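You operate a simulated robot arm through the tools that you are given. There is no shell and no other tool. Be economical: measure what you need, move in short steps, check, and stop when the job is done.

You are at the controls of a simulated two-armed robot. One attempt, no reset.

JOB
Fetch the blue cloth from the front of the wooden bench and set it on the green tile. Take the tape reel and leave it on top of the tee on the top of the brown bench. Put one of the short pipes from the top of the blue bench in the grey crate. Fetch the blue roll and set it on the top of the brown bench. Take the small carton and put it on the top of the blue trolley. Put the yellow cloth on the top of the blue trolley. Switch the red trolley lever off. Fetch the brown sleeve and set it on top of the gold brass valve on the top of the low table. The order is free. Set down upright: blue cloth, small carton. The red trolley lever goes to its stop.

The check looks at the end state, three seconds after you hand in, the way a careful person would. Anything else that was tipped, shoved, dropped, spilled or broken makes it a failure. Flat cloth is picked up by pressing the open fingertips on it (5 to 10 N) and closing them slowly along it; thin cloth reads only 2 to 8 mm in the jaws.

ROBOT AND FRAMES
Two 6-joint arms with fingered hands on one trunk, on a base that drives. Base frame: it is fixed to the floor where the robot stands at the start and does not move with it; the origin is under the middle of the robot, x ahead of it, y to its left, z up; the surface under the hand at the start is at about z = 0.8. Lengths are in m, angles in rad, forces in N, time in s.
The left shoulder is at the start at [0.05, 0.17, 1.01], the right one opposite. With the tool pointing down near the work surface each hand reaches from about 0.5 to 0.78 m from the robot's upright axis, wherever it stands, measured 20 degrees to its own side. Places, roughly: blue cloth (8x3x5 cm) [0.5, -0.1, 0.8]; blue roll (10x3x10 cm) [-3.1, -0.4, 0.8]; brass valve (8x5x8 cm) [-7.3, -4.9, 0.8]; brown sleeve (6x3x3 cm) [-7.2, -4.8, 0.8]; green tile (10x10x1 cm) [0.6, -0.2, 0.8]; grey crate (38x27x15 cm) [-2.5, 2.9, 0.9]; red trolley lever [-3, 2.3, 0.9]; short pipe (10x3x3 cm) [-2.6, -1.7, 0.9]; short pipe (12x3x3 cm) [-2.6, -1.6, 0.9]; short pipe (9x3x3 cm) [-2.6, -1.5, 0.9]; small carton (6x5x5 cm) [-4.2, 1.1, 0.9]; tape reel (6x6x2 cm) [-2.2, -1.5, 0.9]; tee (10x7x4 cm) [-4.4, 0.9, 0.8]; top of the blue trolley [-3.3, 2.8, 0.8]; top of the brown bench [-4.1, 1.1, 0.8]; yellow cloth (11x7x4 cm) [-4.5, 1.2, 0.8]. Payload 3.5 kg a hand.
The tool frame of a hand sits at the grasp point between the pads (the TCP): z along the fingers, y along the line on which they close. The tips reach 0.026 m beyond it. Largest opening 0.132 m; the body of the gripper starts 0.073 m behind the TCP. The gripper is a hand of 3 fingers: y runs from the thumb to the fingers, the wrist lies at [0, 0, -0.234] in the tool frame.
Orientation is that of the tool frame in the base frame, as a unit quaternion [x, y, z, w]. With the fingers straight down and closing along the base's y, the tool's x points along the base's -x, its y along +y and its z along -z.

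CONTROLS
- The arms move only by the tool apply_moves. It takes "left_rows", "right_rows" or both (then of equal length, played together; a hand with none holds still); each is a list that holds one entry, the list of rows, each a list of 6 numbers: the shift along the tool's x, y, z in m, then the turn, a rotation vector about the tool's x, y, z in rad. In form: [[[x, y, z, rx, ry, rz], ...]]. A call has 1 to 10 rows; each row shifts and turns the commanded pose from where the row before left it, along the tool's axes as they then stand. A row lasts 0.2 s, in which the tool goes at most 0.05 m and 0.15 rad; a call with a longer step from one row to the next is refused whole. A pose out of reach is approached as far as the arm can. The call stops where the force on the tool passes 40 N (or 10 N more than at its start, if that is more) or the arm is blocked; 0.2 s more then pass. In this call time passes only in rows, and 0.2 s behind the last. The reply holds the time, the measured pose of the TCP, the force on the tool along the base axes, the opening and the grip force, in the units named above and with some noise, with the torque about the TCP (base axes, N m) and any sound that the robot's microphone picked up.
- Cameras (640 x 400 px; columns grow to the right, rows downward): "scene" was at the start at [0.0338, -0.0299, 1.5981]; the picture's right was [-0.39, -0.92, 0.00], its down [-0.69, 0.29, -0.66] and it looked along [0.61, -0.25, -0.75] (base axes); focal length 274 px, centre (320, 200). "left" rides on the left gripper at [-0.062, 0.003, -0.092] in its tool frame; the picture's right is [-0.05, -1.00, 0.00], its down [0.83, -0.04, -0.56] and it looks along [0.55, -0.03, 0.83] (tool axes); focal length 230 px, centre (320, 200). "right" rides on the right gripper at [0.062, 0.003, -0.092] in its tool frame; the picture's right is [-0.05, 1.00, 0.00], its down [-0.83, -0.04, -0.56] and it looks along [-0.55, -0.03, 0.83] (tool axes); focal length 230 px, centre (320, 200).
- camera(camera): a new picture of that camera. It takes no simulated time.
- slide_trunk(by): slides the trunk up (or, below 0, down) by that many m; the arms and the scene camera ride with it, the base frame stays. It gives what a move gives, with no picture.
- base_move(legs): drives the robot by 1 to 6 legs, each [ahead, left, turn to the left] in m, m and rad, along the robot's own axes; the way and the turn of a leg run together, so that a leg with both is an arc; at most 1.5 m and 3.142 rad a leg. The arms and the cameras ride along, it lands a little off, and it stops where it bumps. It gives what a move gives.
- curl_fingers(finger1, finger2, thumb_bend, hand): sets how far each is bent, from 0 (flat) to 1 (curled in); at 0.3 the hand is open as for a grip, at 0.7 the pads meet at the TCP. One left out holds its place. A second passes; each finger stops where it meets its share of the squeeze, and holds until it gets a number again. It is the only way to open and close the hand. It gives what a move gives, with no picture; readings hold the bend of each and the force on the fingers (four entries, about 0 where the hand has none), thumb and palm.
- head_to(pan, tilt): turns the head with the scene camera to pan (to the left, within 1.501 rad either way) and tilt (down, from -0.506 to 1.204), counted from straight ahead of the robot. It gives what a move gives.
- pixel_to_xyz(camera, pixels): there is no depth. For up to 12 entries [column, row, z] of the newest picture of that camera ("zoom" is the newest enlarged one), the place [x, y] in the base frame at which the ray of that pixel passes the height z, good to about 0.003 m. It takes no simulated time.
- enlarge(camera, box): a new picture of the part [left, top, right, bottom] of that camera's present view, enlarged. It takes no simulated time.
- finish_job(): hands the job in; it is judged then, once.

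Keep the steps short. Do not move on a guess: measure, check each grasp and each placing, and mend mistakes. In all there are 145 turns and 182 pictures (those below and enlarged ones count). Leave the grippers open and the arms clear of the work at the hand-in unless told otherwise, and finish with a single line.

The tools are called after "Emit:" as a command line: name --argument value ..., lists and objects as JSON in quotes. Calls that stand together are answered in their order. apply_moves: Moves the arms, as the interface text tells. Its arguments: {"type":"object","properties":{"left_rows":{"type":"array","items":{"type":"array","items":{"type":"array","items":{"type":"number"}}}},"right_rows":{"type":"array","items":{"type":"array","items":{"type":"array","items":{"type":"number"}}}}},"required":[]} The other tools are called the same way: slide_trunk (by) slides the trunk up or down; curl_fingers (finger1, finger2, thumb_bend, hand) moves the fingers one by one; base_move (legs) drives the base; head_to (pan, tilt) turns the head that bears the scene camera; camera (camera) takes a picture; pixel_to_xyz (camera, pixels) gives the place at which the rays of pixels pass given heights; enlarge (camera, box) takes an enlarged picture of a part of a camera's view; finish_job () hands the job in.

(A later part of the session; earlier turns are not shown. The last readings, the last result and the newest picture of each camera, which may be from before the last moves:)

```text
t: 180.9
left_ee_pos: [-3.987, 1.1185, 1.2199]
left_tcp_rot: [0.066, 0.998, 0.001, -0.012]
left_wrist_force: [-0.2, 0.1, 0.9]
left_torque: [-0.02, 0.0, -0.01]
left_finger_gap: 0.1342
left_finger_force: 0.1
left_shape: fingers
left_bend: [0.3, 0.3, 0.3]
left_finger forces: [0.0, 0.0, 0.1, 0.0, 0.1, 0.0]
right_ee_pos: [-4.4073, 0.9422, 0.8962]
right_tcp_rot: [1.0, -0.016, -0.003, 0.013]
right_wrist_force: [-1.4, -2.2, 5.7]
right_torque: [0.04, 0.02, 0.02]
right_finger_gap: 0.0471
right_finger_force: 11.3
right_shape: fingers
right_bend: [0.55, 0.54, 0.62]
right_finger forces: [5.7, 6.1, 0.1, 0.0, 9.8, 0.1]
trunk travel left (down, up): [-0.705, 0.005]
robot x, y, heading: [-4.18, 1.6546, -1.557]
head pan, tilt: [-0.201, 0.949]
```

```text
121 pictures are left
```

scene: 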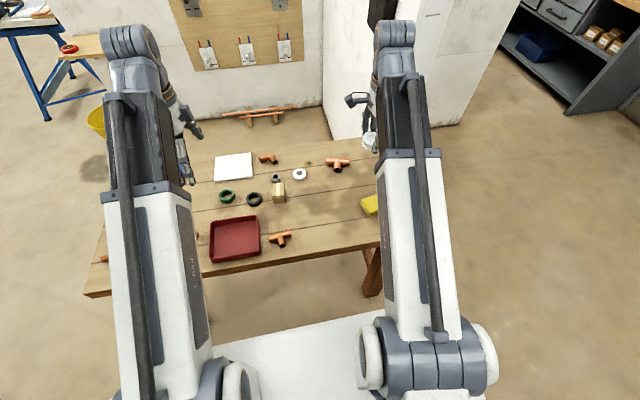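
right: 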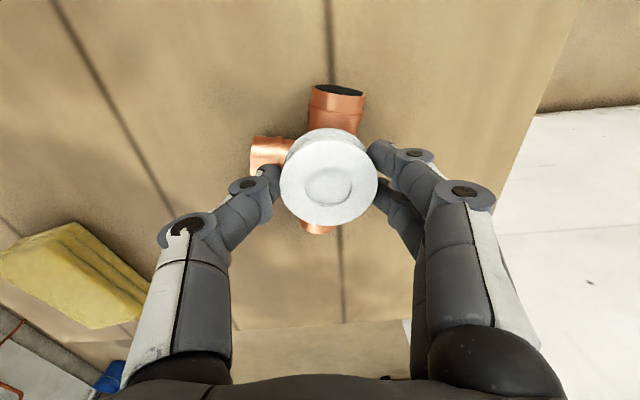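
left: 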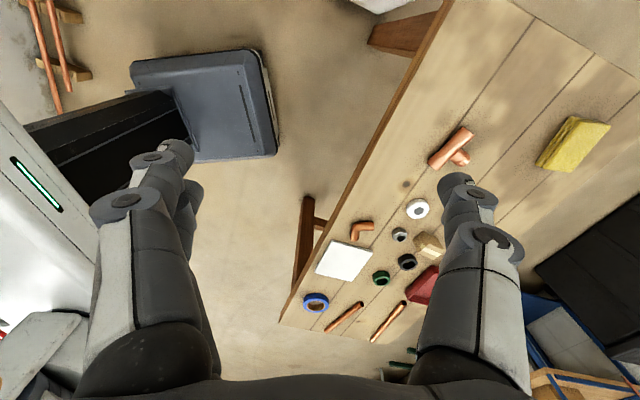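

Regripped, centre now y≈0.937. I lift 2 mm, shift +y 1 cm, lower again, and open the far fingers while holding the thumb where it is.

Emit:
apply_moves --right_rows '[[[0, 0, -0.003, 0, 0, 0], [0, -0.005, 0, 0, 0, 0], [0, -0.006, 0, 0, 0, 0], [0, 0, 0.002, 0, 0, 0]]]'

Emit:
curl_fingers --hand "right" --finger1 0.45 --finger2 0.45 --thumb_bend 0.61

Emit:
camera --camera "right"

```text
t: 181.9
left_ee_pos: [-3.9877, 1.1189, 1.2191]
left_tcp_rot: [0.066, 0.998, 0.001, -0.012]
left_wrist_force: [-0.5, -1.1, 0.1]
left_torque: [0.0, -0.02, 0.0]
left_finger_gap: 0.134
left_finger_force: 0.1
left_shape: fingers
left_bend: [0.3, 0.3, 0.3]
left_finger forces: [0.0, 0.0, 0.0, 0.0, 0.0, 0.1]
right_ee_pos: [-4.4076, 0.9538, 0.8964]
right_tcp_rot: [1.0, -0.016, -0.003, 0.013]
right_wrist_force: [-0.8, 0.8, 2.5]
right_torque: [0.08, 0.01, 0.0]
right_finger_gap: 0.0474
right_finger_force: 10.9
right_shape: fingers
right_bend: [0.55, 0.55, 0.61]
right_finger forces: [5.0, 5.5, 0.1, 0.0, 10.3, 0.0]
trunk travel left (down, up): [-0.705, 0.005]
robot x, y, heading: [-4.1822, 1.6559, -1.557]
head pan, tilt: [-0.201, 0.949]
```

```text
t: 182.9
left_ee_pos: [-3.9871, 1.1186, 1.2194]
left_tcp_rot: [0.064, 0.998, 0.002, -0.012]
left_wrist_force: [0.7, 0.2, -0.8]
left_torque: [0.03, 0.03, -0.04]
left_finger_gap: 0.1342
left_finger_force: 0.0
left_shape: fingers
left_bend: [0.3, 0.3, 0.3]
left_finger forces: [0.0, 0.1, 0.0, 0.0, 0.0, 0.0]
right_ee_pos: [-4.4084, 0.9543, 0.8956]
right_tcp_rot: [1.0, -0.016, -0.004, 0.011]
right_wrist_force: [-0.1, 0.6, 0.1]
right_torque: [0.0, 0.01, -0.04]
right_finger_gap: 0.058
right_finger_force: 0.1
right_shape: fingers
right_bend: [0.45, 0.45, 0.61]
right_finger forces: [0.0, 0.1, 0.0, 0.0, 0.2, 0.1]
trunk travel left (down, up): [-0.705, 0.005]
robot x, y, heading: [-4.1822, 1.658, -1.561]
head pan, tilt: [-0.201, 0.949]
```

```text
120 pictures are left
```

right: 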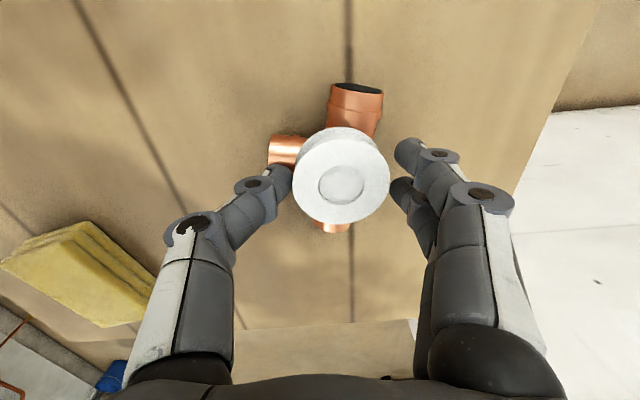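

The reel sits on the junction, y≈0.943. I shift the hand 4 mm so no finger touches, and rise straight up.

Emit:
apply_moves --right_rows '[[[0, -0.005, 0, 0, 0, 0], [0, 0, -0.01, 0, 0, 0], [0, 0, -0.02, 0, 0, 0], [0, 0, -0.04, 0, 0, 0], [0, 0, -0.05, 0, 0, 0], [0, 0, -0.05, 0, 0, 0]]]'

Emit:
camera --camera "right"

Emit:
enlarge --camera "scene" --box '[265, 120, 395, 205]'

```text
t: 184.3
left_ee_pos: [-3.9878, 1.1185, 1.2195]
left_tcp_rot: [0.065, 0.998, 0.001, -0.013]
left_wrist_force: [0.5, -0.1, 0.2]
left_torque: [0.02, 0.02, 0.0]
left_finger_gap: 0.1342
left_finger_force: 0.0
left_shape: fingers
left_bend: [0.3, 0.3, 0.3]
left_finger forces: [0.0, 0.0, 0.0, 0.0, 0.0, 0.0]
right_ee_pos: [-4.4065, 0.9645, 1.0665]
right_tcp_rot: [1.0, -0.017, -0.002, 0.012]
right_wrist_force: [-0.7, 0.1, -0.5]
right_torque: [0.0, 0.0, -0.03]
right_finger_gap: 0.058
right_finger_force: 0.1
right_shape: fingers
right_bend: [0.45, 0.45, 0.61]
right_finger forces: [0.0, 0.0, 0.0, 0.1, 0.1, 0.0]
trunk travel left (down, up): [-0.705, 0.005]
robot x, y, heading: [-4.1791, 1.657, -1.561]
head pan, tilt: [-0.201, 0.949]
```

```text
119 pictures are left
```

right: 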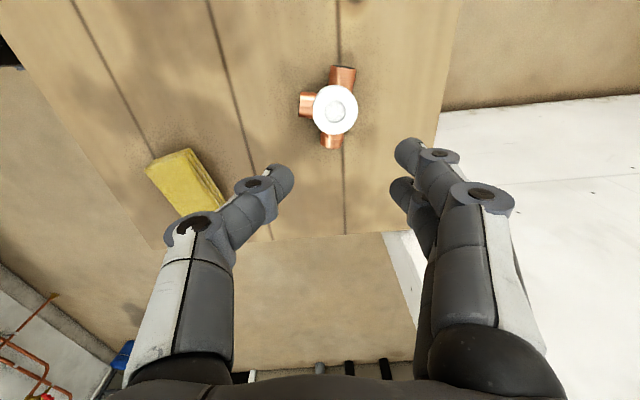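

```text
4.71 times, centred on (330, 162) of scene
```

zoom: 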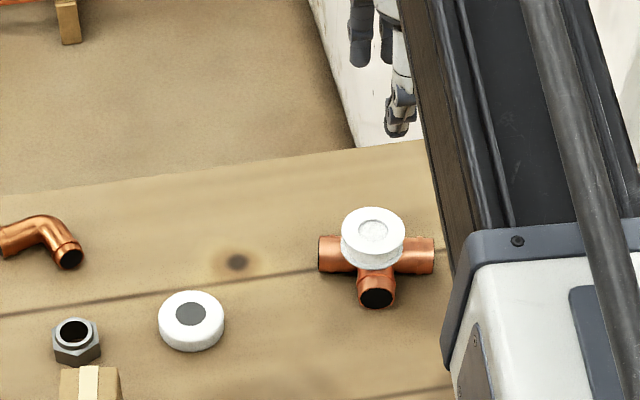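

The reel lies flat on the tee. Next the yellow cloth with the right hand: I open it and move it above the cloth (~(-4.55,1.19)).

Emit:
curl_fingers --hand "right" --finger1 0.3 --finger2 0.3 --thumb_bend 0.3

Emit:
apply_moves --right_rows '[[[-0.025, -0.037, -0.01, 0, 0, 0], [-0.025, -0.037, -0.01, 0, 0, 0], [-0.025, -0.037, 0, 0, 0, 0], [-0.025, -0.037, 0, 0, 0, 0], [-0.025, -0.037, 0, 0, 0, 0], [-0.025, -0.037, 0, 0, 0, 0]]]'

Emit:
camera --camera "right"

Emit:
camera --camera "scene"

```text
t: 185.3
left_ee_pos: [-3.988, 1.1195, 1.2192]
left_tcp_rot: [0.065, 0.998, 0.001, -0.011]
left_wrist_force: [-0.2, 0.3, 0.0]
left_torque: [-0.02, 0.03, -0.02]
left_finger_gap: 0.1339
left_finger_force: 0.1
left_shape: fingers
left_bend: [0.3, 0.3, 0.3]
left_finger forces: [0.0, 0.0, 0.0, 0.0, 0.1, 0.1]
right_ee_pos: [-4.4064, 0.9634, 1.0659]
right_tcp_rot: [1.0, -0.016, -0.003, 0.012]
right_wrist_force: [0.7, 0.3, -0.4]
right_torque: [-0.02, -0.05, -0.02]
right_finger_gap: 0.1339
right_finger_force: 0.0
right_shape: fingers
right_bend: [0.3, 0.3, 0.3]
right_finger forces: [0.0, 0.1, 0.0, 0.0, 0.0, 0.0]
trunk travel left (down, up): [-0.705, 0.005]
robot x, y, heading: [-4.1814, 1.6596, -1.557]
head pan, tilt: [-0.201, 0.949]
```

```text
t: 186.7
left_ee_pos: [-3.9886, 1.1189, 1.2204]
left_tcp_rot: [0.065, 0.998, 0.0, -0.013]
left_wrist_force: [0.2, 0.3, 0.0]
left_torque: [-0.02, 0.01, 0.03]
left_finger_gap: 0.1341
left_finger_force: 0.1
left_shape: fingers
left_bend: [0.3, 0.3, 0.3]
left_finger forces: [0.0, 0.0, 0.1, 0.1, 0.0, 0.0]
right_ee_pos: [-4.5479, 1.1917, 1.0814]
right_tcp_rot: [1.0, -0.015, -0.003, 0.012]
right_wrist_force: [-0.3, -0.1, -0.1]
right_torque: [0.04, 0.01, 0.0]
right_finger_gap: 0.134
right_finger_force: 0.0
right_shape: fingers
right_bend: [0.3, 0.3, 0.3]
right_finger forces: [0.1, 0.1, 0.1, 0.0, 0.1, 0.0]
trunk travel left (down, up): [-0.705, 0.005]
robot x, y, heading: [-4.1828, 1.6563, -1.558]
head pan, tilt: [-0.201, 0.949]
```

```text
117 pictures are left
```

right: 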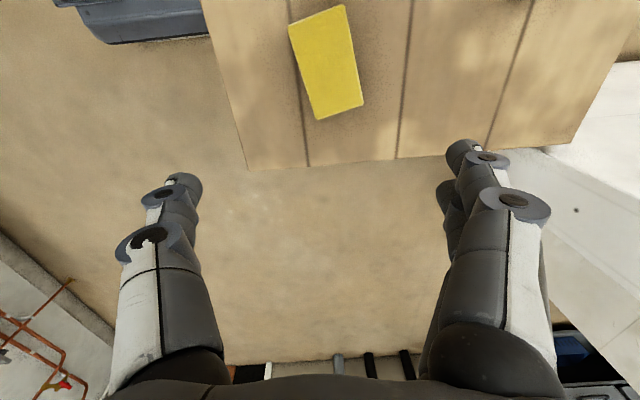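

```text
116 pictures are left
```

scene: 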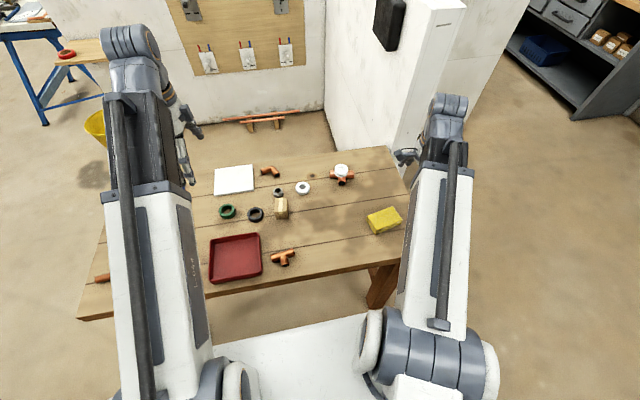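

The whole cloth is in view. I measure its corners (right camera) and the carton's top (scene).

Emit:
pixel_to_xyz --camera "right" --pixels '[[288, 26, 0.86], [344, 5, 0.86], [364, 103, 0.86], [318, 120, 0.86], [327, 63, 0.86], [327, 63, 0.84]]'

Emit:
enlarge --camera "scene" --box '[240, 160, 420, 272]'

Emit:
pixel_to_xyz --camera "zoom" --pixels '[[512, 208, 0.86], [512, 208, 0.84], [143, 155, 0.88], [128, 200, 0.825], [160, 205, 0.825], [124, 138, 0.88], [164, 137, 0.88], [164, 170, 0.88], [124, 172, 0.88]]'

```text
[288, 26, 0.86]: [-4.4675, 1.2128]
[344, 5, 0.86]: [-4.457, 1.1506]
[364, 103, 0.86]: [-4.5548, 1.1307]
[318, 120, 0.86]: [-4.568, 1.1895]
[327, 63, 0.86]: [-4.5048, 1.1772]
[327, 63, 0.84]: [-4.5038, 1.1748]
```

```text
3.56 times, centred on (330, 216) of scene
```

zoom: 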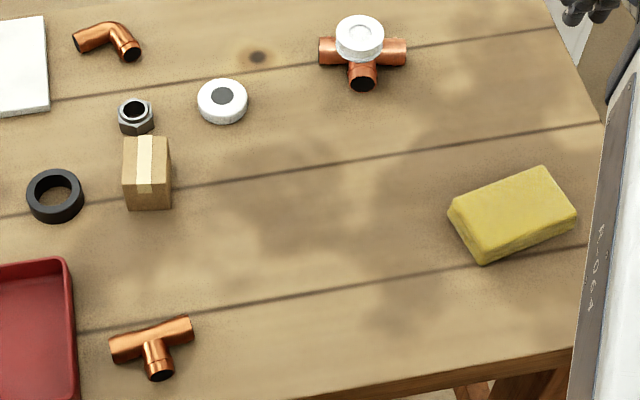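

```text
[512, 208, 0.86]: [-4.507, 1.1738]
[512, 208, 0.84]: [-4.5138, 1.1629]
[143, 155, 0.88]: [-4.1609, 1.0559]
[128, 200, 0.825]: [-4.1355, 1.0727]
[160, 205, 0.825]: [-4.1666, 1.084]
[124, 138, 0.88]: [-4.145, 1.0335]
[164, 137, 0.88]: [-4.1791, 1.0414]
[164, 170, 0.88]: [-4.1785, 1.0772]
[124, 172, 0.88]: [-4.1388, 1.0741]
```

Cloth: centre (-4.511,1.171), short side along (0.2,-0.98). I centre on it, turn the hand -0.23 and descend to z≈0.93 first.

Emit:
apply_moves --right_rows '[[[0.0376, 0.02, 0, 0, 0, 0], [0, 0, 0, 0, 0, -0.117], [0, 0, 0, 0, 0, -0.117], [0, 0, 0.045, 0, 0, 0], [0, 0, 0.045, 0, 0, 0], [0, 0, 0.045, 0, 0, 0]]]'

Emit:
camera --camera "right"

```text
t: 188.1
left_ee_pos: [-3.988, 1.1183, 1.2203]
left_tcp_rot: [0.065, 0.998, 0.0, -0.012]
left_wrist_force: [-0.3, -0.8, 0.4]
left_torque: [0.0, 0.02, 0.01]
left_finger_gap: 0.134
left_finger_force: 0.0
left_shape: fingers
left_bend: [0.3, 0.3, 0.3]
left_finger forces: [0.0, 0.0, 0.0, 0.0, 0.0, 0.0]
right_ee_pos: [-4.5133, 1.1642, 0.9449]
right_tcp_rot: [0.995, 0.1, -0.004, 0.012]
right_wrist_force: [0.5, 0.3, 1.2]
right_torque: [0.01, -0.03, 0.02]
right_finger_gap: 0.1343
right_finger_force: 0.0
right_shape: fingers
right_bend: [0.3, 0.3, 0.3]
right_finger forces: [0.0, 0.0, 0.0, 0.0, 0.0, 0.1]
trunk travel left (down, up): [-0.705, 0.005]
robot x, y, heading: [-4.1794, 1.6542, -1.561]
head pan, tilt: [-0.201, 0.949]
```

```text
114 pictures are left
```

right: 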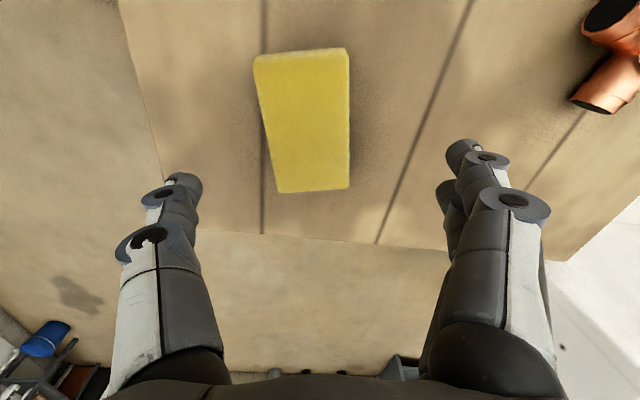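

Emit:
pixel_to_xyz --camera "right" --pixels '[[253, 60, 0.86], [348, 50, 0.86], [350, 186, 0.86], [279, 191, 0.86], [308, 115, 0.86]]'

```text
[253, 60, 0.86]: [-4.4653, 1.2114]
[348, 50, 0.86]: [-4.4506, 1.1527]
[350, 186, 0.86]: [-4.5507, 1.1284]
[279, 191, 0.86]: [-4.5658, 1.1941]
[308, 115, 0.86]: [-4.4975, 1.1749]
```

Emit:
apply_moves --right_rows '[[[0.0064, -0.0064, 0.02, 0, 0, 0], [0, 0, 0.03, 0, 0, 0], [0, 0, 0.02, 0, 0, 0], [0, 0, 0.006, 0, 0, 0]]]'

Emit:
curl_fingers --hand "right" --finger1 0.7 --finger2 0.7 --thumb_bend 0.7

Emit:
camera --camera "right"

```text
t: 189.1
left_ee_pos: [-3.9881, 1.1191, 1.2197]
left_tcp_rot: [0.066, 0.998, 0.001, -0.012]
left_wrist_force: [-0.2, 0.9, 0.3]
left_torque: [-0.01, -0.01, -0.01]
left_finger_gap: 0.1341
left_finger_force: 0.2
left_shape: fingers
left_bend: [0.3, 0.3, 0.3]
left_finger forces: [0.1, 0.1, 0.0, 0.0, 0.0, 0.0]
right_ee_pos: [-4.5086, 1.1707, 0.8706]
right_tcp_rot: [0.995, 0.1, -0.005, 0.012]
right_wrist_force: [0.8, 0.3, 0.3]
right_torque: [-0.03, -0.04, 0.0]
right_finger_gap: 0.134
right_finger_force: 0.1
right_shape: fingers
right_bend: [0.3, 0.3, 0.3]
right_finger forces: [0.0, 0.0, 0.1, 0.0, 0.1, 0.1]
trunk travel left (down, up): [-0.705, 0.005]
robot x, y, heading: [-4.1805, 1.6579, -1.559]
head pan, tilt: [-0.201, 0.949]
```

```text
t: 190.1
left_ee_pos: [-3.9873, 1.118, 1.219]
left_tcp_rot: [0.065, 0.998, 0.001, -0.012]
left_wrist_force: [-0.3, 0.5, -0.2]
left_torque: [0.03, 0.03, -0.02]
left_finger_gap: 0.1339
left_finger_force: 0.1
left_shape: fingers
left_bend: [0.3, 0.3, 0.3]
left_finger forces: [0.0, 0.0, 0.0, 0.1, 0.0, 0.0]
right_ee_pos: [-4.5088, 1.1711, 0.8693]
right_tcp_rot: [0.995, 0.1, -0.004, 0.012]
right_wrist_force: [-0.4, -1.2, 0.1]
right_torque: [-0.02, -0.02, 0.04]
right_finger_gap: 0.0645
right_finger_force: 20.7
right_shape: fingers
right_bend: [0.52, 0.52, 0.56]
right_finger forces: [10.3, 10.3, 0.0, 0.0, 20.6, 0.0]
trunk travel left (down, up): [-0.705, 0.005]
robot x, y, heading: [-4.1805, 1.6599, -1.558]
head pan, tilt: [-0.201, 0.949]
```

```text
113 pictures are left
```

right: 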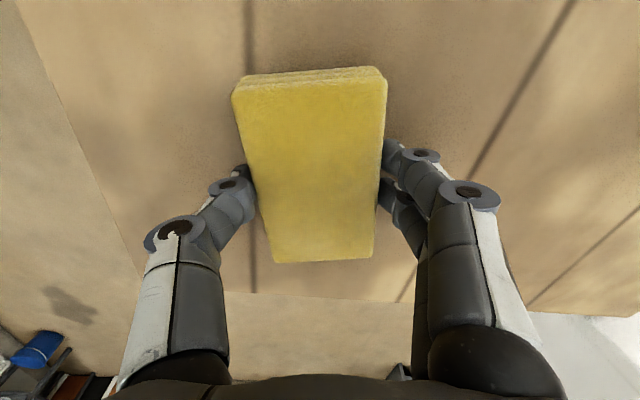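

Gripped well (64 mm, 20 N). I lift it, and at the same time turn the left wrist back a quarter for the carton.

Emit:
apply_moves --right_rows '[[[0, 0, -0.025, 0, 0, 0], [0, 0, -0.025, 0, 0, 0], [0, 0, -0.025, 0, 0, 0], [0, 0, -0.025, 0, 0, 0], [0, 0, -0.025, 0, 0, 0], [0, 0, -0.025, 0, 0, 0], [0, 0, -0.025, 0, 0, 0], [0, 0, -0.025, 0, 0, 0], [0, 0, -0.025, 0, 0, 0], [0, 0, 0, 0, 0, 0]]]' --left_rows '[[[0, 0, 0, 0, 0, 0.148], [0, 0, 0, 0, 0, 0.148], [0, 0, 0, 0, 0, 0.148], [0, 0, 0, 0, 0, 0.148], [0, 0, 0, 0, 0, 0.148], [0, 0, 0, 0, 0, 0.148], [0, 0, 0, 0, 0, 0.148], [0, 0, 0, 0, 0, 0.148], [0, 0, 0, 0, 0, 0.148], [0, 0, 0, 0, 0, 0.115]]]'

Emit:
camera --camera "right"

Emit:
camera --camera "left"

```text
t: 192.3
left_ee_pos: [-3.9874, 1.1181, 1.2191]
left_tcp_rot: [0.711, 0.703, -0.01, -0.007]
left_wrist_force: [-0.4, 0.0, -1.0]
left_torque: [0.0, 0.01, 0.04]
left_finger_gap: 0.1338
left_finger_force: 0.1
left_shape: fingers
left_bend: [0.3, 0.3, 0.3]
left_finger forces: [0.0, 0.0, 0.1, 0.0, 0.1, 0.0]
right_ee_pos: [-4.5067, 1.1771, 1.0954]
right_tcp_rot: [0.995, 0.1, -0.004, 0.011]
right_wrist_force: [0.2, 1.0, -1.0]
right_torque: [0.02, 0.01, -0.01]
right_finger_gap: 0.0648
right_finger_force: 20.6
right_shape: fingers
right_bend: [0.52, 0.52, 0.56]
right_finger forces: [10.4, 10.3, 0.1, 0.0, 20.7, 0.1]
trunk travel left (down, up): [-0.705, 0.005]
robot x, y, heading: [-4.1813, 1.6575, -1.557]
head pan, tilt: [-0.201, 0.949]
```

```text
112 pictures are left
```

right: 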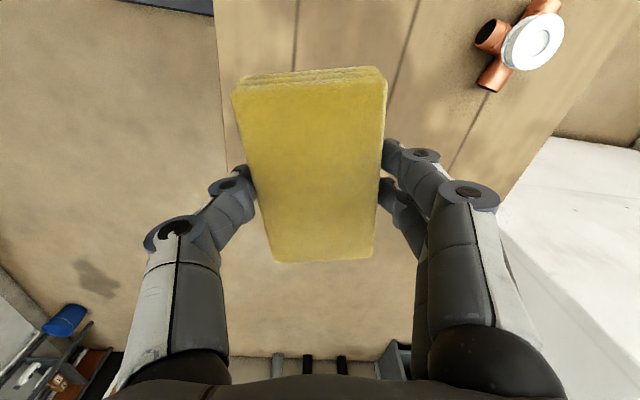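

```text
111 pictures are left
```

left: 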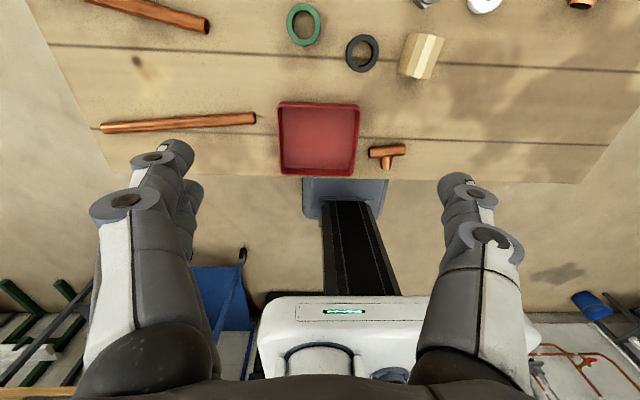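

Now the left hand goes above the carton, with the fingers pre-shaped to about 9 cm.

Emit:
apply_moves --left_rows '[[[-0.012, -0.0345, 0.02, 0, 0, 0], [-0.012, -0.0345, 0.02, 0, 0, 0], [-0.012, -0.0345, 0.02, 0, 0, 0], [-0.012, -0.0345, 0.02, 0, 0, 0], [-0.012, -0.0345, 0.02, 0, 0, 0], [0, 0, 0.04, 0, 0, 0], [0, 0, 0.04, 0, 0, 0]]]'

Emit:
curl_fingers --hand "left" --finger1 0.43 --finger2 0.43 --thumb_bend 0.43

Emit:
camera --camera "left"

```text
t: 193.9
left_ee_pos: [-4.1655, 1.0608, 1.043]
left_tcp_rot: [0.709, 0.705, -0.008, -0.01]
left_wrist_force: [-0.2, 0.5, 0.7]
left_torque: [-0.03, 0.04, 0.04]
left_finger_gap: 0.1338
left_finger_force: 0.0
left_shape: fingers
left_bend: [0.3, 0.3, 0.3]
left_finger forces: [0.0, 0.1, 0.1, 0.0, 0.0, 0.0]
right_ee_pos: [-4.5078, 1.1776, 1.0946]
right_tcp_rot: [0.995, 0.101, -0.004, 0.011]
right_wrist_force: [-0.6, -0.2, -0.5]
right_torque: [0.01, -0.03, 0.04]
right_finger_gap: 0.0648
right_finger_force: 20.7
right_shape: fingers
right_bend: [0.52, 0.52, 0.56]
right_finger forces: [10.4, 10.3, 0.0, 0.0, 20.7, 0.1]
trunk travel left (down, up): [-0.705, 0.005]
robot x, y, heading: [-4.1818, 1.656, -1.56]
head pan, tilt: [-0.201, 0.949]
```

```text
t: 194.9
left_ee_pos: [-4.1655, 1.0604, 1.0431]
left_tcp_rot: [0.709, 0.705, -0.007, -0.009]
left_wrist_force: [-0.7, -0.9, 0.5]
left_torque: [-0.01, -0.03, 0.03]
left_finger_gap: 0.092
left_finger_force: 0.1
left_shape: fingers
left_bend: [0.43, 0.43, 0.43]
left_finger forces: [0.1, 0.1, 0.1, 0.1, 0.1, 0.0]
right_ee_pos: [-4.507, 1.1785, 1.0961]
right_tcp_rot: [0.995, 0.101, -0.004, 0.011]
right_wrist_force: [-1.2, -0.4, -1.4]
right_torque: [0.0, 0.04, -0.05]
right_finger_gap: 0.0647
right_finger_force: 20.7
right_shape: fingers
right_bend: [0.52, 0.52, 0.56]
right_finger forces: [10.3, 10.2, 0.0, 0.0, 20.6, 0.0]
trunk travel left (down, up): [-0.705, 0.005]
robot x, y, heading: [-4.1832, 1.6603, -1.557]
head pan, tilt: [-0.201, 0.949]
```

```text
110 pictures are left
```

left: 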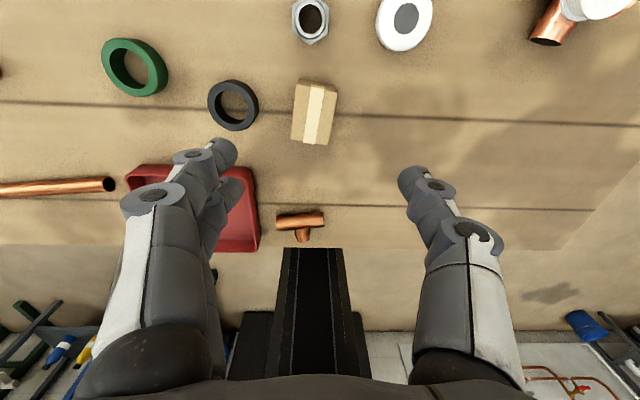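

Emit:
enlarge --camera "left" --box '[200, 0, 440, 160]'

Emit:
pixel_to_xyz --camera "left" --pixels '[[302, 84, 0.88], [338, 88, 0.88], [328, 144, 0.88], [291, 138, 0.88], [315, 113, 0.88], [238, 105, 0.84], [258, 105, 0.84], [311, 42, 0.84]]'

```text
2.50 times, centred on (320, 80) of left
```

zoom: 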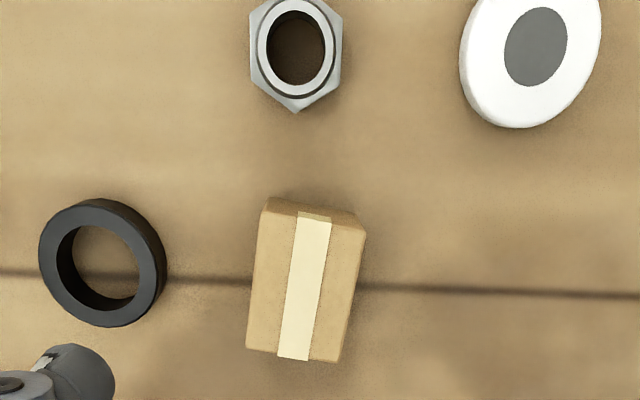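

```text
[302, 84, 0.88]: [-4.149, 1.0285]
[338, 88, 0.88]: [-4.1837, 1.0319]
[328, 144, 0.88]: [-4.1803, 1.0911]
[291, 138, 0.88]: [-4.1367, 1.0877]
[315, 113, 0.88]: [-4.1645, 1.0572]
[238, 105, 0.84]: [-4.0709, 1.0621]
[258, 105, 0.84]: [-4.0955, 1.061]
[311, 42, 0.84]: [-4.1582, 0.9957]
```

The carton is slightly turned (~0.13 rad); its centre is about (-4.171,1.060). I align and go down to z≈0.87.

Emit:
apply_moves --left_rows '[[[0, -0.0055, 0, 0, 0, 0.125], [0, 0, 0.045, 0, 0, 0], [0, 0, 0.045, 0, 0, 0], [0, 0, 0.04, 0, 0, 0], [0, 0, 0.025, 0, 0, 0], [0, 0, 0.015, 0, 0, 0]]]'

Emit:
camera --camera "left"

```text
t: 196.3
left_ee_pos: [-4.1753, 1.0598, 0.874]
left_tcp_rot: [0.752, 0.659, -0.008, -0.009]
left_wrist_force: [0.9, 0.1, -0.3]
left_torque: [-0.04, -0.02, -0.01]
left_finger_gap: 0.0922
left_finger_force: 0.0
left_shape: fingers
left_bend: [0.43, 0.43, 0.43]
left_finger forces: [0.0, 0.0, 0.1, 0.0, 0.1, 0.0]
right_ee_pos: [-4.5067, 1.1784, 1.0957]
right_tcp_rot: [0.995, 0.1, -0.004, 0.011]
right_wrist_force: [-0.1, -0.3, -0.6]
right_torque: [-0.01, 0.02, 0.01]
right_finger_gap: 0.0649
right_finger_force: 20.5
right_shape: fingers
right_bend: [0.52, 0.52, 0.56]
right_finger forces: [10.3, 10.4, 0.0, 0.0, 20.6, 0.0]
trunk travel left (down, up): [-0.705, 0.005]
robot x, y, heading: [-4.1842, 1.6577, -1.554]
head pan, tilt: [-0.201, 0.949]
```

```text
108 pictures are left
```

left: 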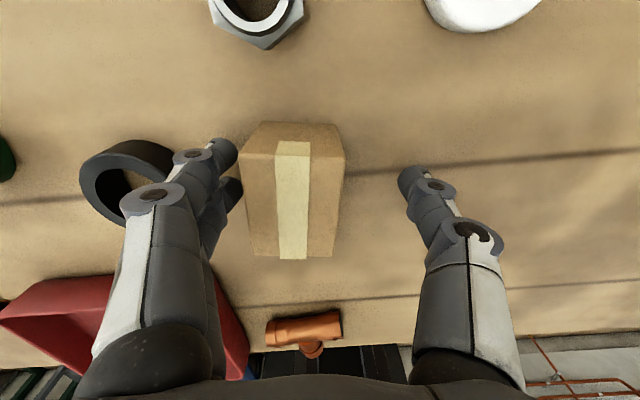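

The carton sits about 1.3 cm to the left of the hand's centre. I shift +1.2 cm, then close.

Emit:
apply_moves --left_rows '[[[0, 0.012, 0, 0, 0, 0]]]'

Emit:
curl_fingers --hand "left" --finger1 0.65 --finger2 0.65 --thumb_bend 0.65

Emit:
camera --camera "left"

```text
t: 196.7
left_ee_pos: [-4.1626, 1.0599, 0.8729]
left_tcp_rot: [0.752, 0.659, -0.008, -0.009]
left_wrist_force: [0.1, -0.1, -0.4]
left_torque: [0.02, 0.04, 0.01]
left_finger_gap: 0.0921
left_finger_force: 0.1
left_shape: fingers
left_bend: [0.43, 0.43, 0.43]
left_finger forces: [0.0, 0.1, 0.0, 0.0, 0.1, 0.0]
right_ee_pos: [-4.507, 1.1778, 1.0954]
right_tcp_rot: [0.995, 0.101, -0.005, 0.012]
right_wrist_force: [-0.5, 0.5, -1.2]
right_torque: [0.0, -0.01, -0.04]
right_finger_gap: 0.0648
right_finger_force: 20.7
right_shape: fingers
right_bend: [0.52, 0.52, 0.56]
right_finger forces: [10.3, 10.4, 0.1, 0.0, 20.7, 0.1]
trunk travel left (down, up): [-0.705, 0.005]
robot x, y, heading: [-4.179, 1.6604, -1.562]
head pan, tilt: [-0.201, 0.949]
```

```text
t: 197.7
left_ee_pos: [-4.163, 1.0595, 0.8725]
left_tcp_rot: [0.753, 0.658, -0.007, -0.009]
left_wrist_force: [-0.4, -0.1, 0.3]
left_torque: [-0.02, 0.02, 0.05]
left_finger_gap: 0.0425
left_finger_force: 10.1
left_shape: fingers
left_bend: [0.58, 0.58, 0.6]
left_finger forces: [4.9, 4.9, 0.0, 0.0, 9.9, 0.0]
right_ee_pos: [-4.5072, 1.1778, 1.0951]
right_tcp_rot: [0.995, 0.101, -0.003, 0.011]
right_wrist_force: [-0.7, 0.0, -1.6]
right_torque: [0.01, -0.03, -0.01]
right_finger_gap: 0.0646
right_finger_force: 20.7
right_shape: fingers
right_bend: [0.52, 0.52, 0.56]
right_finger forces: [10.3, 10.4, 0.0, 0.0, 20.7, 0.1]
trunk travel left (down, up): [-0.705, 0.005]
robot x, y, heading: [-4.1826, 1.6573, -1.559]
head pan, tilt: [-0.201, 0.949]
```

```text
107 pictures are left
```

left: 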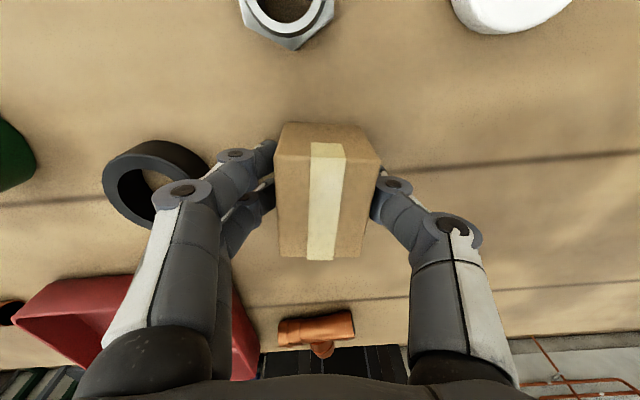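

The carton is held (42.5 mm, 10 N). I lift it, back off the bench, and turn round to face the trolley side.

Emit:
apply_moves --left_rows '[[[0, 0, -0.015, 0, 0, 0], [0, 0, -0.03, 0, 0, 0], [0, 0, -0.045, 0, 0, 0], [0, 0, -0.045, 0, 0, 0], [0, 0, -0.045, 0, 0, 0], [0, 0, -0.045, 0, 0, 0], [0, 0, -0.045, 0, 0, 0], [0, 0, -0.045, 0, 0, 0]]]' --right_rows '[[[0, 0, -0.015, 0, 0, 0], [0, 0, -0.015, 0, 0, 0], [0, 0, -0.015, 0, 0, 0], [0, 0, -0.015, 0, 0, 0], [0, 0, -0.015, 0, 0, 0], [0, 0, -0.015, 0, 0, 0], [0, 0, -0.015, 0, 0, 0], [0, 0, 0, 0, 0, 0]]]'

Emit:
base_move --legs '[[-0.12, 0, 0], [0, 0, 3.12]]'

Emit:
head_to --pan -0.7 --tilt 0.6

Emit:
camera --camera "scene"

Emit:
camera --camera "left"

```text
t: 199.5
left_ee_pos: [-4.1555, 1.0583, 1.1891]
left_tcp_rot: [0.752, 0.659, -0.008, -0.009]
left_wrist_force: [0.1, 0.1, -1.0]
left_torque: [0.01, -0.02, -0.01]
left_finger_gap: 0.0424
left_finger_force: 9.0
left_shape: fingers
left_bend: [0.58, 0.58, 0.6]
left_finger forces: [5.0, 4.9, 0.0, 0.0, 9.8, 0.0]
right_ee_pos: [-4.5067, 1.1803, 1.1998]
right_tcp_rot: [0.995, 0.1, -0.005, 0.012]
right_wrist_force: [0.1, -0.5, -1.5]
right_torque: [0.02, 0.03, 0.01]
right_finger_gap: 0.0647
right_finger_force: 21.1
right_shape: fingers
right_bend: [0.52, 0.52, 0.56]
right_finger forces: [10.3, 10.3, 0.1, 0.1, 20.7, 0.1]
trunk travel left (down, up): [-0.705, 0.005]
robot x, y, heading: [-4.1811, 1.6563, -1.56]
head pan, tilt: [-0.201, 0.949]
```

```text
t: 208.1
left_ee_pos: [-4.205, 2.3754, 1.1887]
left_tcp_rot: [-0.657, 0.754, -0.009, 0.008]
left_wrist_force: [-0.8, -0.7, -0.1]
left_torque: [0.01, 0.01, 0.02]
left_finger_gap: 0.0422
left_finger_force: 9.9
left_shape: fingers
left_bend: [0.59, 0.58, 0.6]
left_finger forces: [4.7, 4.7, 0.1, 0.0, 9.6, 0.1]
right_ee_pos: [-3.8546, 2.2541, 1.2]
right_tcp_rot: [-0.099, 0.995, 0.012, 0.004]
right_wrist_force: [-0.1, -0.5, -1.0]
right_torque: [0.03, -0.01, 0.0]
right_finger_gap: 0.0642
right_finger_force: 19.8
right_shape: fingers
right_bend: [0.52, 0.52, 0.56]
right_finger forces: [10.1, 10.0, 0.1, 0.1, 20.2, 0.0]
trunk travel left (down, up): [-0.705, 0.005]
robot x, y, heading: [-4.1825, 1.7749, 1.58]
head pan, tilt: [-0.201, 0.949]
```

```text
t: 209.0
left_ee_pos: [-4.2045, 2.3759, 1.1884]
left_tcp_rot: [-0.657, 0.754, -0.009, 0.009]
left_wrist_force: [-0.3, 0.3, -0.8]
left_torque: [-0.02, -0.01, -0.02]
left_finger_gap: 0.0423
left_finger_force: 9.6
left_shape: fingers
left_bend: [0.59, 0.58, 0.6]
left_finger forces: [4.7, 4.7, 0.0, 0.0, 9.6, 0.0]
right_ee_pos: [-3.8541, 2.2541, 1.1996]
right_tcp_rot: [-0.099, 0.995, 0.012, 0.004]
right_wrist_force: [-0.5, -0.1, -0.7]
right_torque: [0.01, 0.0, -0.01]
right_finger_gap: 0.0638
right_finger_force: 20.2
right_shape: fingers
right_bend: [0.52, 0.52, 0.56]
right_finger forces: [10.1, 9.9, 0.0, 0.1, 20.1, 0.0]
trunk travel left (down, up): [-0.705, 0.005]
robot x, y, heading: [-4.1821, 1.7764, 1.576]
head pan, tilt: [-0.7, 0.6]
```

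```text
106 pictures are left
```

scene: 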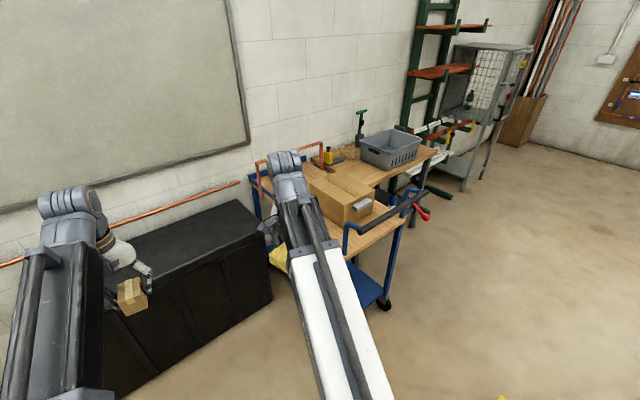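

```text
105 pictures are left
```

left: 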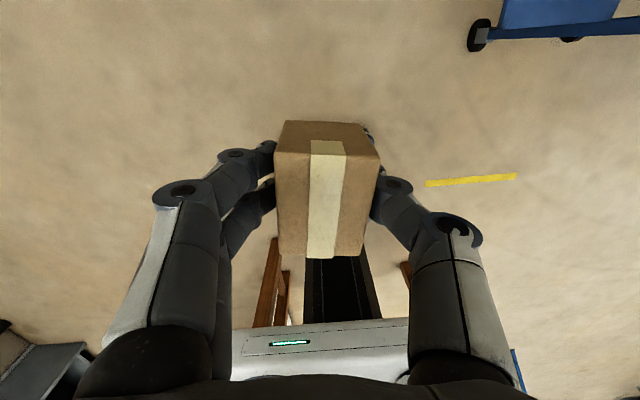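

Emit:
enlarge --camera "scene" --box '[240, 130, 450, 262]'

Emit:
pixel_to_xyz --camera "scene" --pixels '[[348, 228, 1.0], [425, 195, 1.0], [425, 215, 0.9], [350, 262, 0.82], [405, 225, 0.82], [250, 175, 0.82], [325, 158, 0.82], [346, 224, 0.82], [373, 211, 0.82]]'

```text
3.03 times, centred on (345, 196) of scene
```

zoom: 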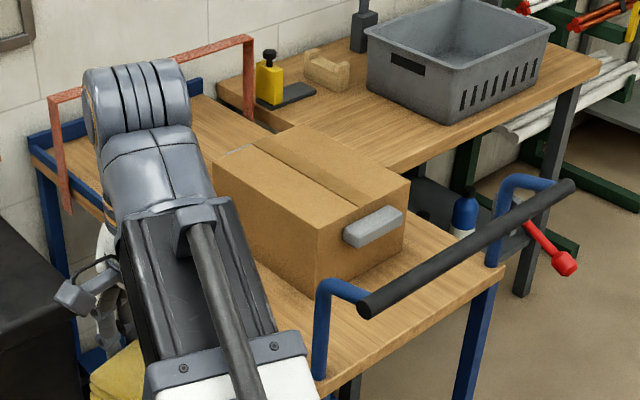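

```text
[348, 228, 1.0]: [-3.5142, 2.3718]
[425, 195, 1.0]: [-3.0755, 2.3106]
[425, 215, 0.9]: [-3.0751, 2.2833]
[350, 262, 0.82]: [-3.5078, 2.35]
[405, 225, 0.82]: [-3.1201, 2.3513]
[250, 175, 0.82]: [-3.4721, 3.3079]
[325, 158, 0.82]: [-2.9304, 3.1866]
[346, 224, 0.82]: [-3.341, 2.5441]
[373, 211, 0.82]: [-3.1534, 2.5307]
```

The trolley top carries a large box; the front strip before the box and behind the handle is free. I sidestep in front of the trolley to see it better (hands stay above the handle).

Emit:
base_move --legs '[[-0.1, 0, 0], [0, -0.88, 0]]'

Emit:
head_to --pan 0.0 --tilt 0.75

Emit:
camera --camera "scene"

Emit:
camera --camera "right"

Emit:
camera --camera "left"

```text
t: 214.4
left_ee_pos: [-3.3172, 2.2811, 1.1876]
left_tcp_rot: [-0.656, 0.755, -0.009, 0.008]
left_wrist_force: [-0.1, -0.1, -0.6]
left_torque: [0.0, 0.01, 0.0]
left_finger_gap: 0.0423
left_finger_force: 9.0
left_shape: fingers
left_bend: [0.59, 0.58, 0.6]
left_finger forces: [4.8, 4.8, 0.0, 0.0, 9.7, 0.1]
right_ee_pos: [-2.9669, 2.1552, 1.2005]
right_tcp_rot: [-0.096, 0.995, 0.012, 0.005]
right_wrist_force: [0.5, 0.2, -0.5]
right_torque: [0.01, 0.01, 0.0]
right_finger_gap: 0.0638
right_finger_force: 20.0
right_shape: fingers
right_bend: [0.52, 0.52, 0.56]
right_finger forces: [10.0, 10.1, 0.0, 0.0, 20.1, 0.1]
trunk travel left (down, up): [-0.705, 0.005]
robot x, y, heading: [-3.295, 1.6833, 1.573]
head pan, tilt: [-0.7, 0.6]
```

```text
t: 215.5
left_ee_pos: [-3.3167, 2.2813, 1.1883]
left_tcp_rot: [-0.655, 0.755, -0.009, 0.008]
left_wrist_force: [-0.9, -0.1, -0.4]
left_torque: [-0.01, 0.0, 0.03]
left_finger_gap: 0.0423
left_finger_force: 9.4
left_shape: fingers
left_bend: [0.59, 0.58, 0.6]
left_finger forces: [4.8, 4.8, 0.1, 0.1, 9.7, 0.0]
right_ee_pos: [-2.9676, 2.1568, 1.2003]
right_tcp_rot: [-0.096, 0.995, 0.012, 0.004]
right_wrist_force: [-0.3, -0.2, -0.7]
right_torque: [-0.01, -0.03, -0.02]
right_finger_gap: 0.0639
right_finger_force: 19.7
right_shape: fingers
right_bend: [0.52, 0.52, 0.56]
right_finger forces: [10.1, 10.1, 0.0, 0.0, 20.2, 0.0]
trunk travel left (down, up): [-0.705, 0.005]
robot x, y, heading: [-3.2971, 1.6789, 1.576]
head pan, tilt: [0.0, 0.75]
```

```text
103 pictures are left
```

scene: 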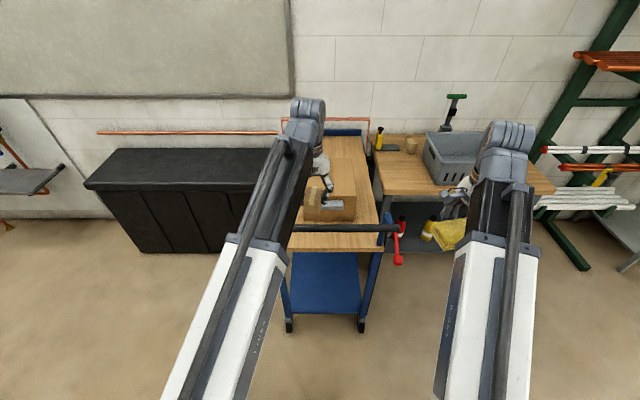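

```text
102 pictures are left
```

right: 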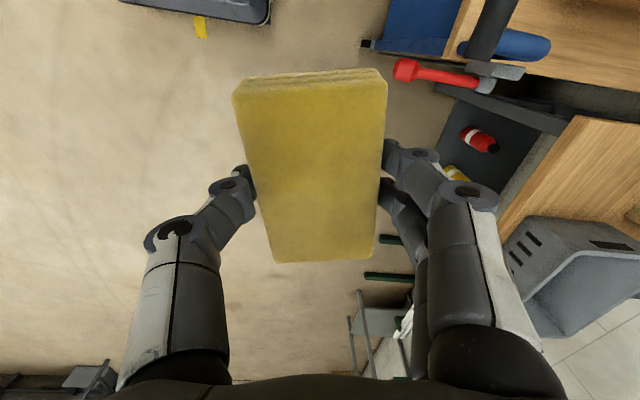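

```text
101 pictures are left
```

left: 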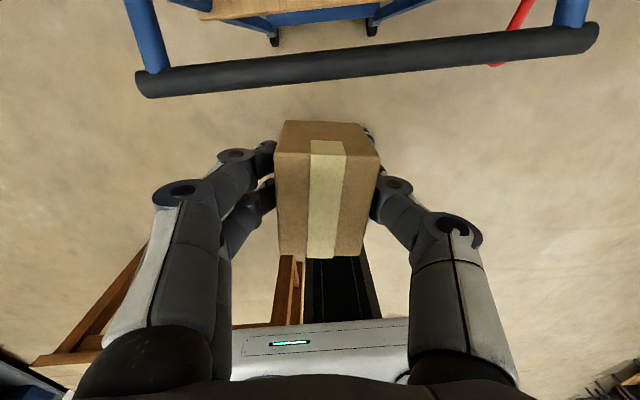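

Emit:
enlarge --camera "scene" --box '[270, 110, 430, 280]'

Emit:
pixel_to_xyz --camera "left" --pixels '[[365, 60, 0.95], [365, 60, 1.0], [365, 60, 1.05], [590, 38, 1.0], [145, 85, 1.0]]'

Emit:
pixel_to_xyz --camera "scene" --pixels '[[345, 229, 0.95], [345, 229, 1.0], [345, 229, 1.05], [402, 227, 1.0], [397, 260, 0.9], [340, 249, 0.82], [330, 221, 0.82], [356, 220, 0.82], [375, 200, 0.82]]'

```text
2.35 times, centred on (350, 195) of scene
```

zoom: 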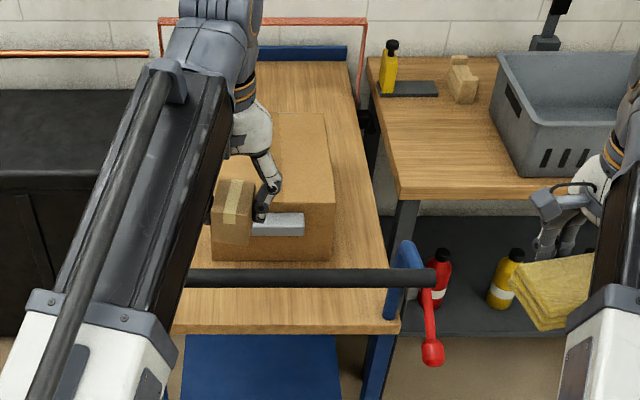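

```text
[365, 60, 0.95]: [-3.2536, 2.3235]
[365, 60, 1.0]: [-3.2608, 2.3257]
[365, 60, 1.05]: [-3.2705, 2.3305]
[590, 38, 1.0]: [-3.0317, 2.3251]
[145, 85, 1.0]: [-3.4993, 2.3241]
```

```text
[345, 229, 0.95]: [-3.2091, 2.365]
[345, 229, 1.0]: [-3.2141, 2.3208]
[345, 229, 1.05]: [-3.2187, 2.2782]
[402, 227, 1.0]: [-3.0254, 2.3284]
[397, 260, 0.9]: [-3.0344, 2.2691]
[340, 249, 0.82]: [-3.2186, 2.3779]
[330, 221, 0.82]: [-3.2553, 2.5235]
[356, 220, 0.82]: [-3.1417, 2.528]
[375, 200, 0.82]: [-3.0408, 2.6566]
```

The bar lies at y≈2.325, z≈1.0, so reaching over it from the front would hit it with the forearm. The strip (y 2.38–2.52) before the box can be reached from the trolley's west and east ends, alongside the bar. I measure the cabinet front and the crate table's edge.

Emit:
pixel_to_xyz --camera "scene" --pixels '[[150, 250, 0.02], [232, 253, 0.02], [88, 185, 0.8], [262, 180, 0.8], [384, 193, 0.85], [384, 193, 0.82], [540, 192, 0.85], [289, 326, 0.05], [362, 328, 0.05], [382, 250, 0.82]]'

```text
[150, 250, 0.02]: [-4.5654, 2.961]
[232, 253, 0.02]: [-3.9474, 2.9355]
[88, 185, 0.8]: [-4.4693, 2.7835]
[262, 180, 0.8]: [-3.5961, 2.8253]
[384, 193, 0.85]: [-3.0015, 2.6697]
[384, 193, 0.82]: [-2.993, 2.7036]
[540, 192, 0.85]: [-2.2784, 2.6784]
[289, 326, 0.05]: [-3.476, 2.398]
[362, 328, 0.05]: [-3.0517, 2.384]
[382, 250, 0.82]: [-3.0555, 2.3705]
```

There is room: the cabinet front is at y≈2.8. I go to the west end of the trolley, facing east, with the left hand over the strip.

Emit:
base_move --legs '[[0, 0.72, 0], [0, 0, -1.573], [0, 0.65, 0]]'

Emit:
head_to --pan 0.2 --tilt 0.9

Emit:
camera --camera "scene"

Emit:
camera --camera "left"

```text
t: 226.5
left_ee_pos: [-3.4179, 2.3495, 1.1883]
left_tcp_rot: [0.073, 0.997, -0.013, -0.001]
left_wrist_force: [-0.9, -0.2, 0.6]
left_torque: [-0.01, -0.02, 0.02]
left_finger_gap: 0.0421
left_finger_force: 9.4
left_shape: fingers
left_bend: [0.59, 0.58, 0.6]
left_finger forces: [4.8, 4.9, 0.1, 0.1, 9.6, 0.0]
right_ee_pos: [-3.5442, 1.9991, 1.2009]
right_tcp_rot: [0.637, 0.771, 0.005, 0.012]
right_wrist_force: [0.9, 0.2, -1.0]
right_torque: [0.03, -0.02, 0.02]
right_finger_gap: 0.0639
right_finger_force: 19.9
right_shape: fingers
right_bend: [0.52, 0.52, 0.56]
right_finger forces: [10.0, 9.8, 0.0, 0.0, 19.9, 0.1]
trunk travel left (down, up): [-0.705, 0.005]
robot x, y, heading: [-4.0172, 2.3287, 0.001]
head pan, tilt: [0.0, 0.75]
```

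```text
t: 227.2
left_ee_pos: [-3.4181, 2.3487, 1.189]
left_tcp_rot: [0.072, 0.997, -0.012, -0.001]
left_wrist_force: [0.5, 0.7, -1.1]
left_torque: [0.02, -0.02, -0.03]
left_finger_gap: 0.0423
left_finger_force: 9.1
left_shape: fingers
left_bend: [0.59, 0.58, 0.6]
left_finger forces: [4.7, 4.7, 0.0, 0.0, 9.6, 0.0]
right_ee_pos: [-3.5437, 1.9985, 1.1999]
right_tcp_rot: [0.637, 0.771, 0.006, 0.012]
right_wrist_force: [0.0, -0.5, -0.9]
right_torque: [-0.01, 0.03, 0.02]
right_finger_gap: 0.0636
right_finger_force: 19.9
right_shape: fingers
right_bend: [0.52, 0.52, 0.56]
right_finger forces: [10.0, 10.0, 0.0, 0.0, 19.9, 0.0]
trunk travel left (down, up): [-0.705, 0.005]
robot x, y, heading: [-4.0161, 2.3297, 0.003]
head pan, tilt: [0.201, 0.901]
```

```text
99 pictures are left
```

scene: 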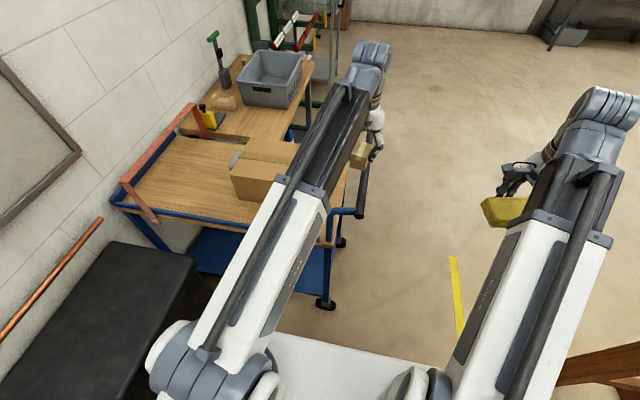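

```text
98 pictures are left
```

left: 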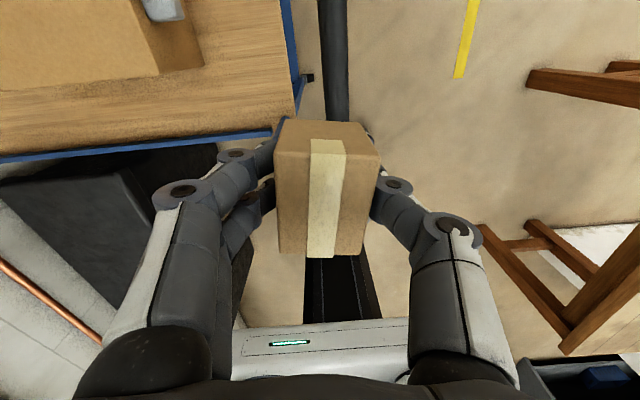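

The free area is larger than thought: a strip along the west edge too. I measure in the left picture the west edge, front edge and box corner.

Emit:
pixel_to_xyz --camera "left" --pixels '[[0, 158, 0.82], [270, 132, 0.82], [298, 110, 0.82], [284, 0, 0.82], [205, 65, 0.82], [165, 73, 0.82], [335, 60, 1.0], [303, 80, 1.0]]'

Emit:
enlarge --camera "scene" --box '[110, 100, 380, 270]'

Emit:
pixel_to_xyz --camera "zoom" --pixels '[[15, 235, 0.82], [520, 325, 0.82], [300, 235, 0.82], [285, 170, 0.82], [415, 265, 0.82], [180, 170, 0.82], [390, 248, 0.82]]'

```text
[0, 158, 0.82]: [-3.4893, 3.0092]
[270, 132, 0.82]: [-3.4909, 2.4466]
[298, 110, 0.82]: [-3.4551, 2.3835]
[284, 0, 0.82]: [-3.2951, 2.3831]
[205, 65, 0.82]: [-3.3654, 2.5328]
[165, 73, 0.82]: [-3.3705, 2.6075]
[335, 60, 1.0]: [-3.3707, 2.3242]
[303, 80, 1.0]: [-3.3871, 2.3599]
```

```text
2.35 times, centred on (245, 185) of scene
```

zoom: 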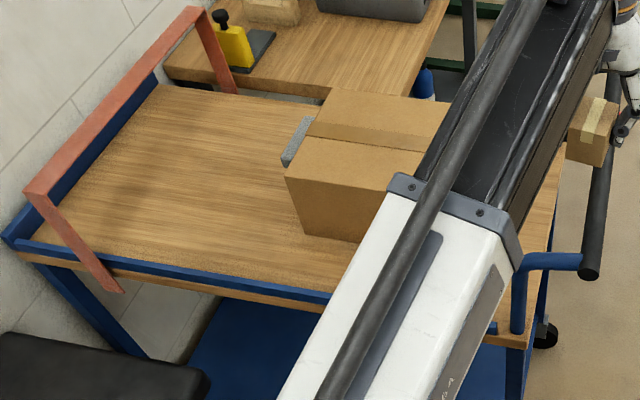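

```text
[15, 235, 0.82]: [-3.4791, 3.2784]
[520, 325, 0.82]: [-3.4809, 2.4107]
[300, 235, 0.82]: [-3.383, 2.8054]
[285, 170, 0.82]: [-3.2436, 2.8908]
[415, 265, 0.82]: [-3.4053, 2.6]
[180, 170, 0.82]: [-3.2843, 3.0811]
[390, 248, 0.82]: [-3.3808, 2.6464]
```

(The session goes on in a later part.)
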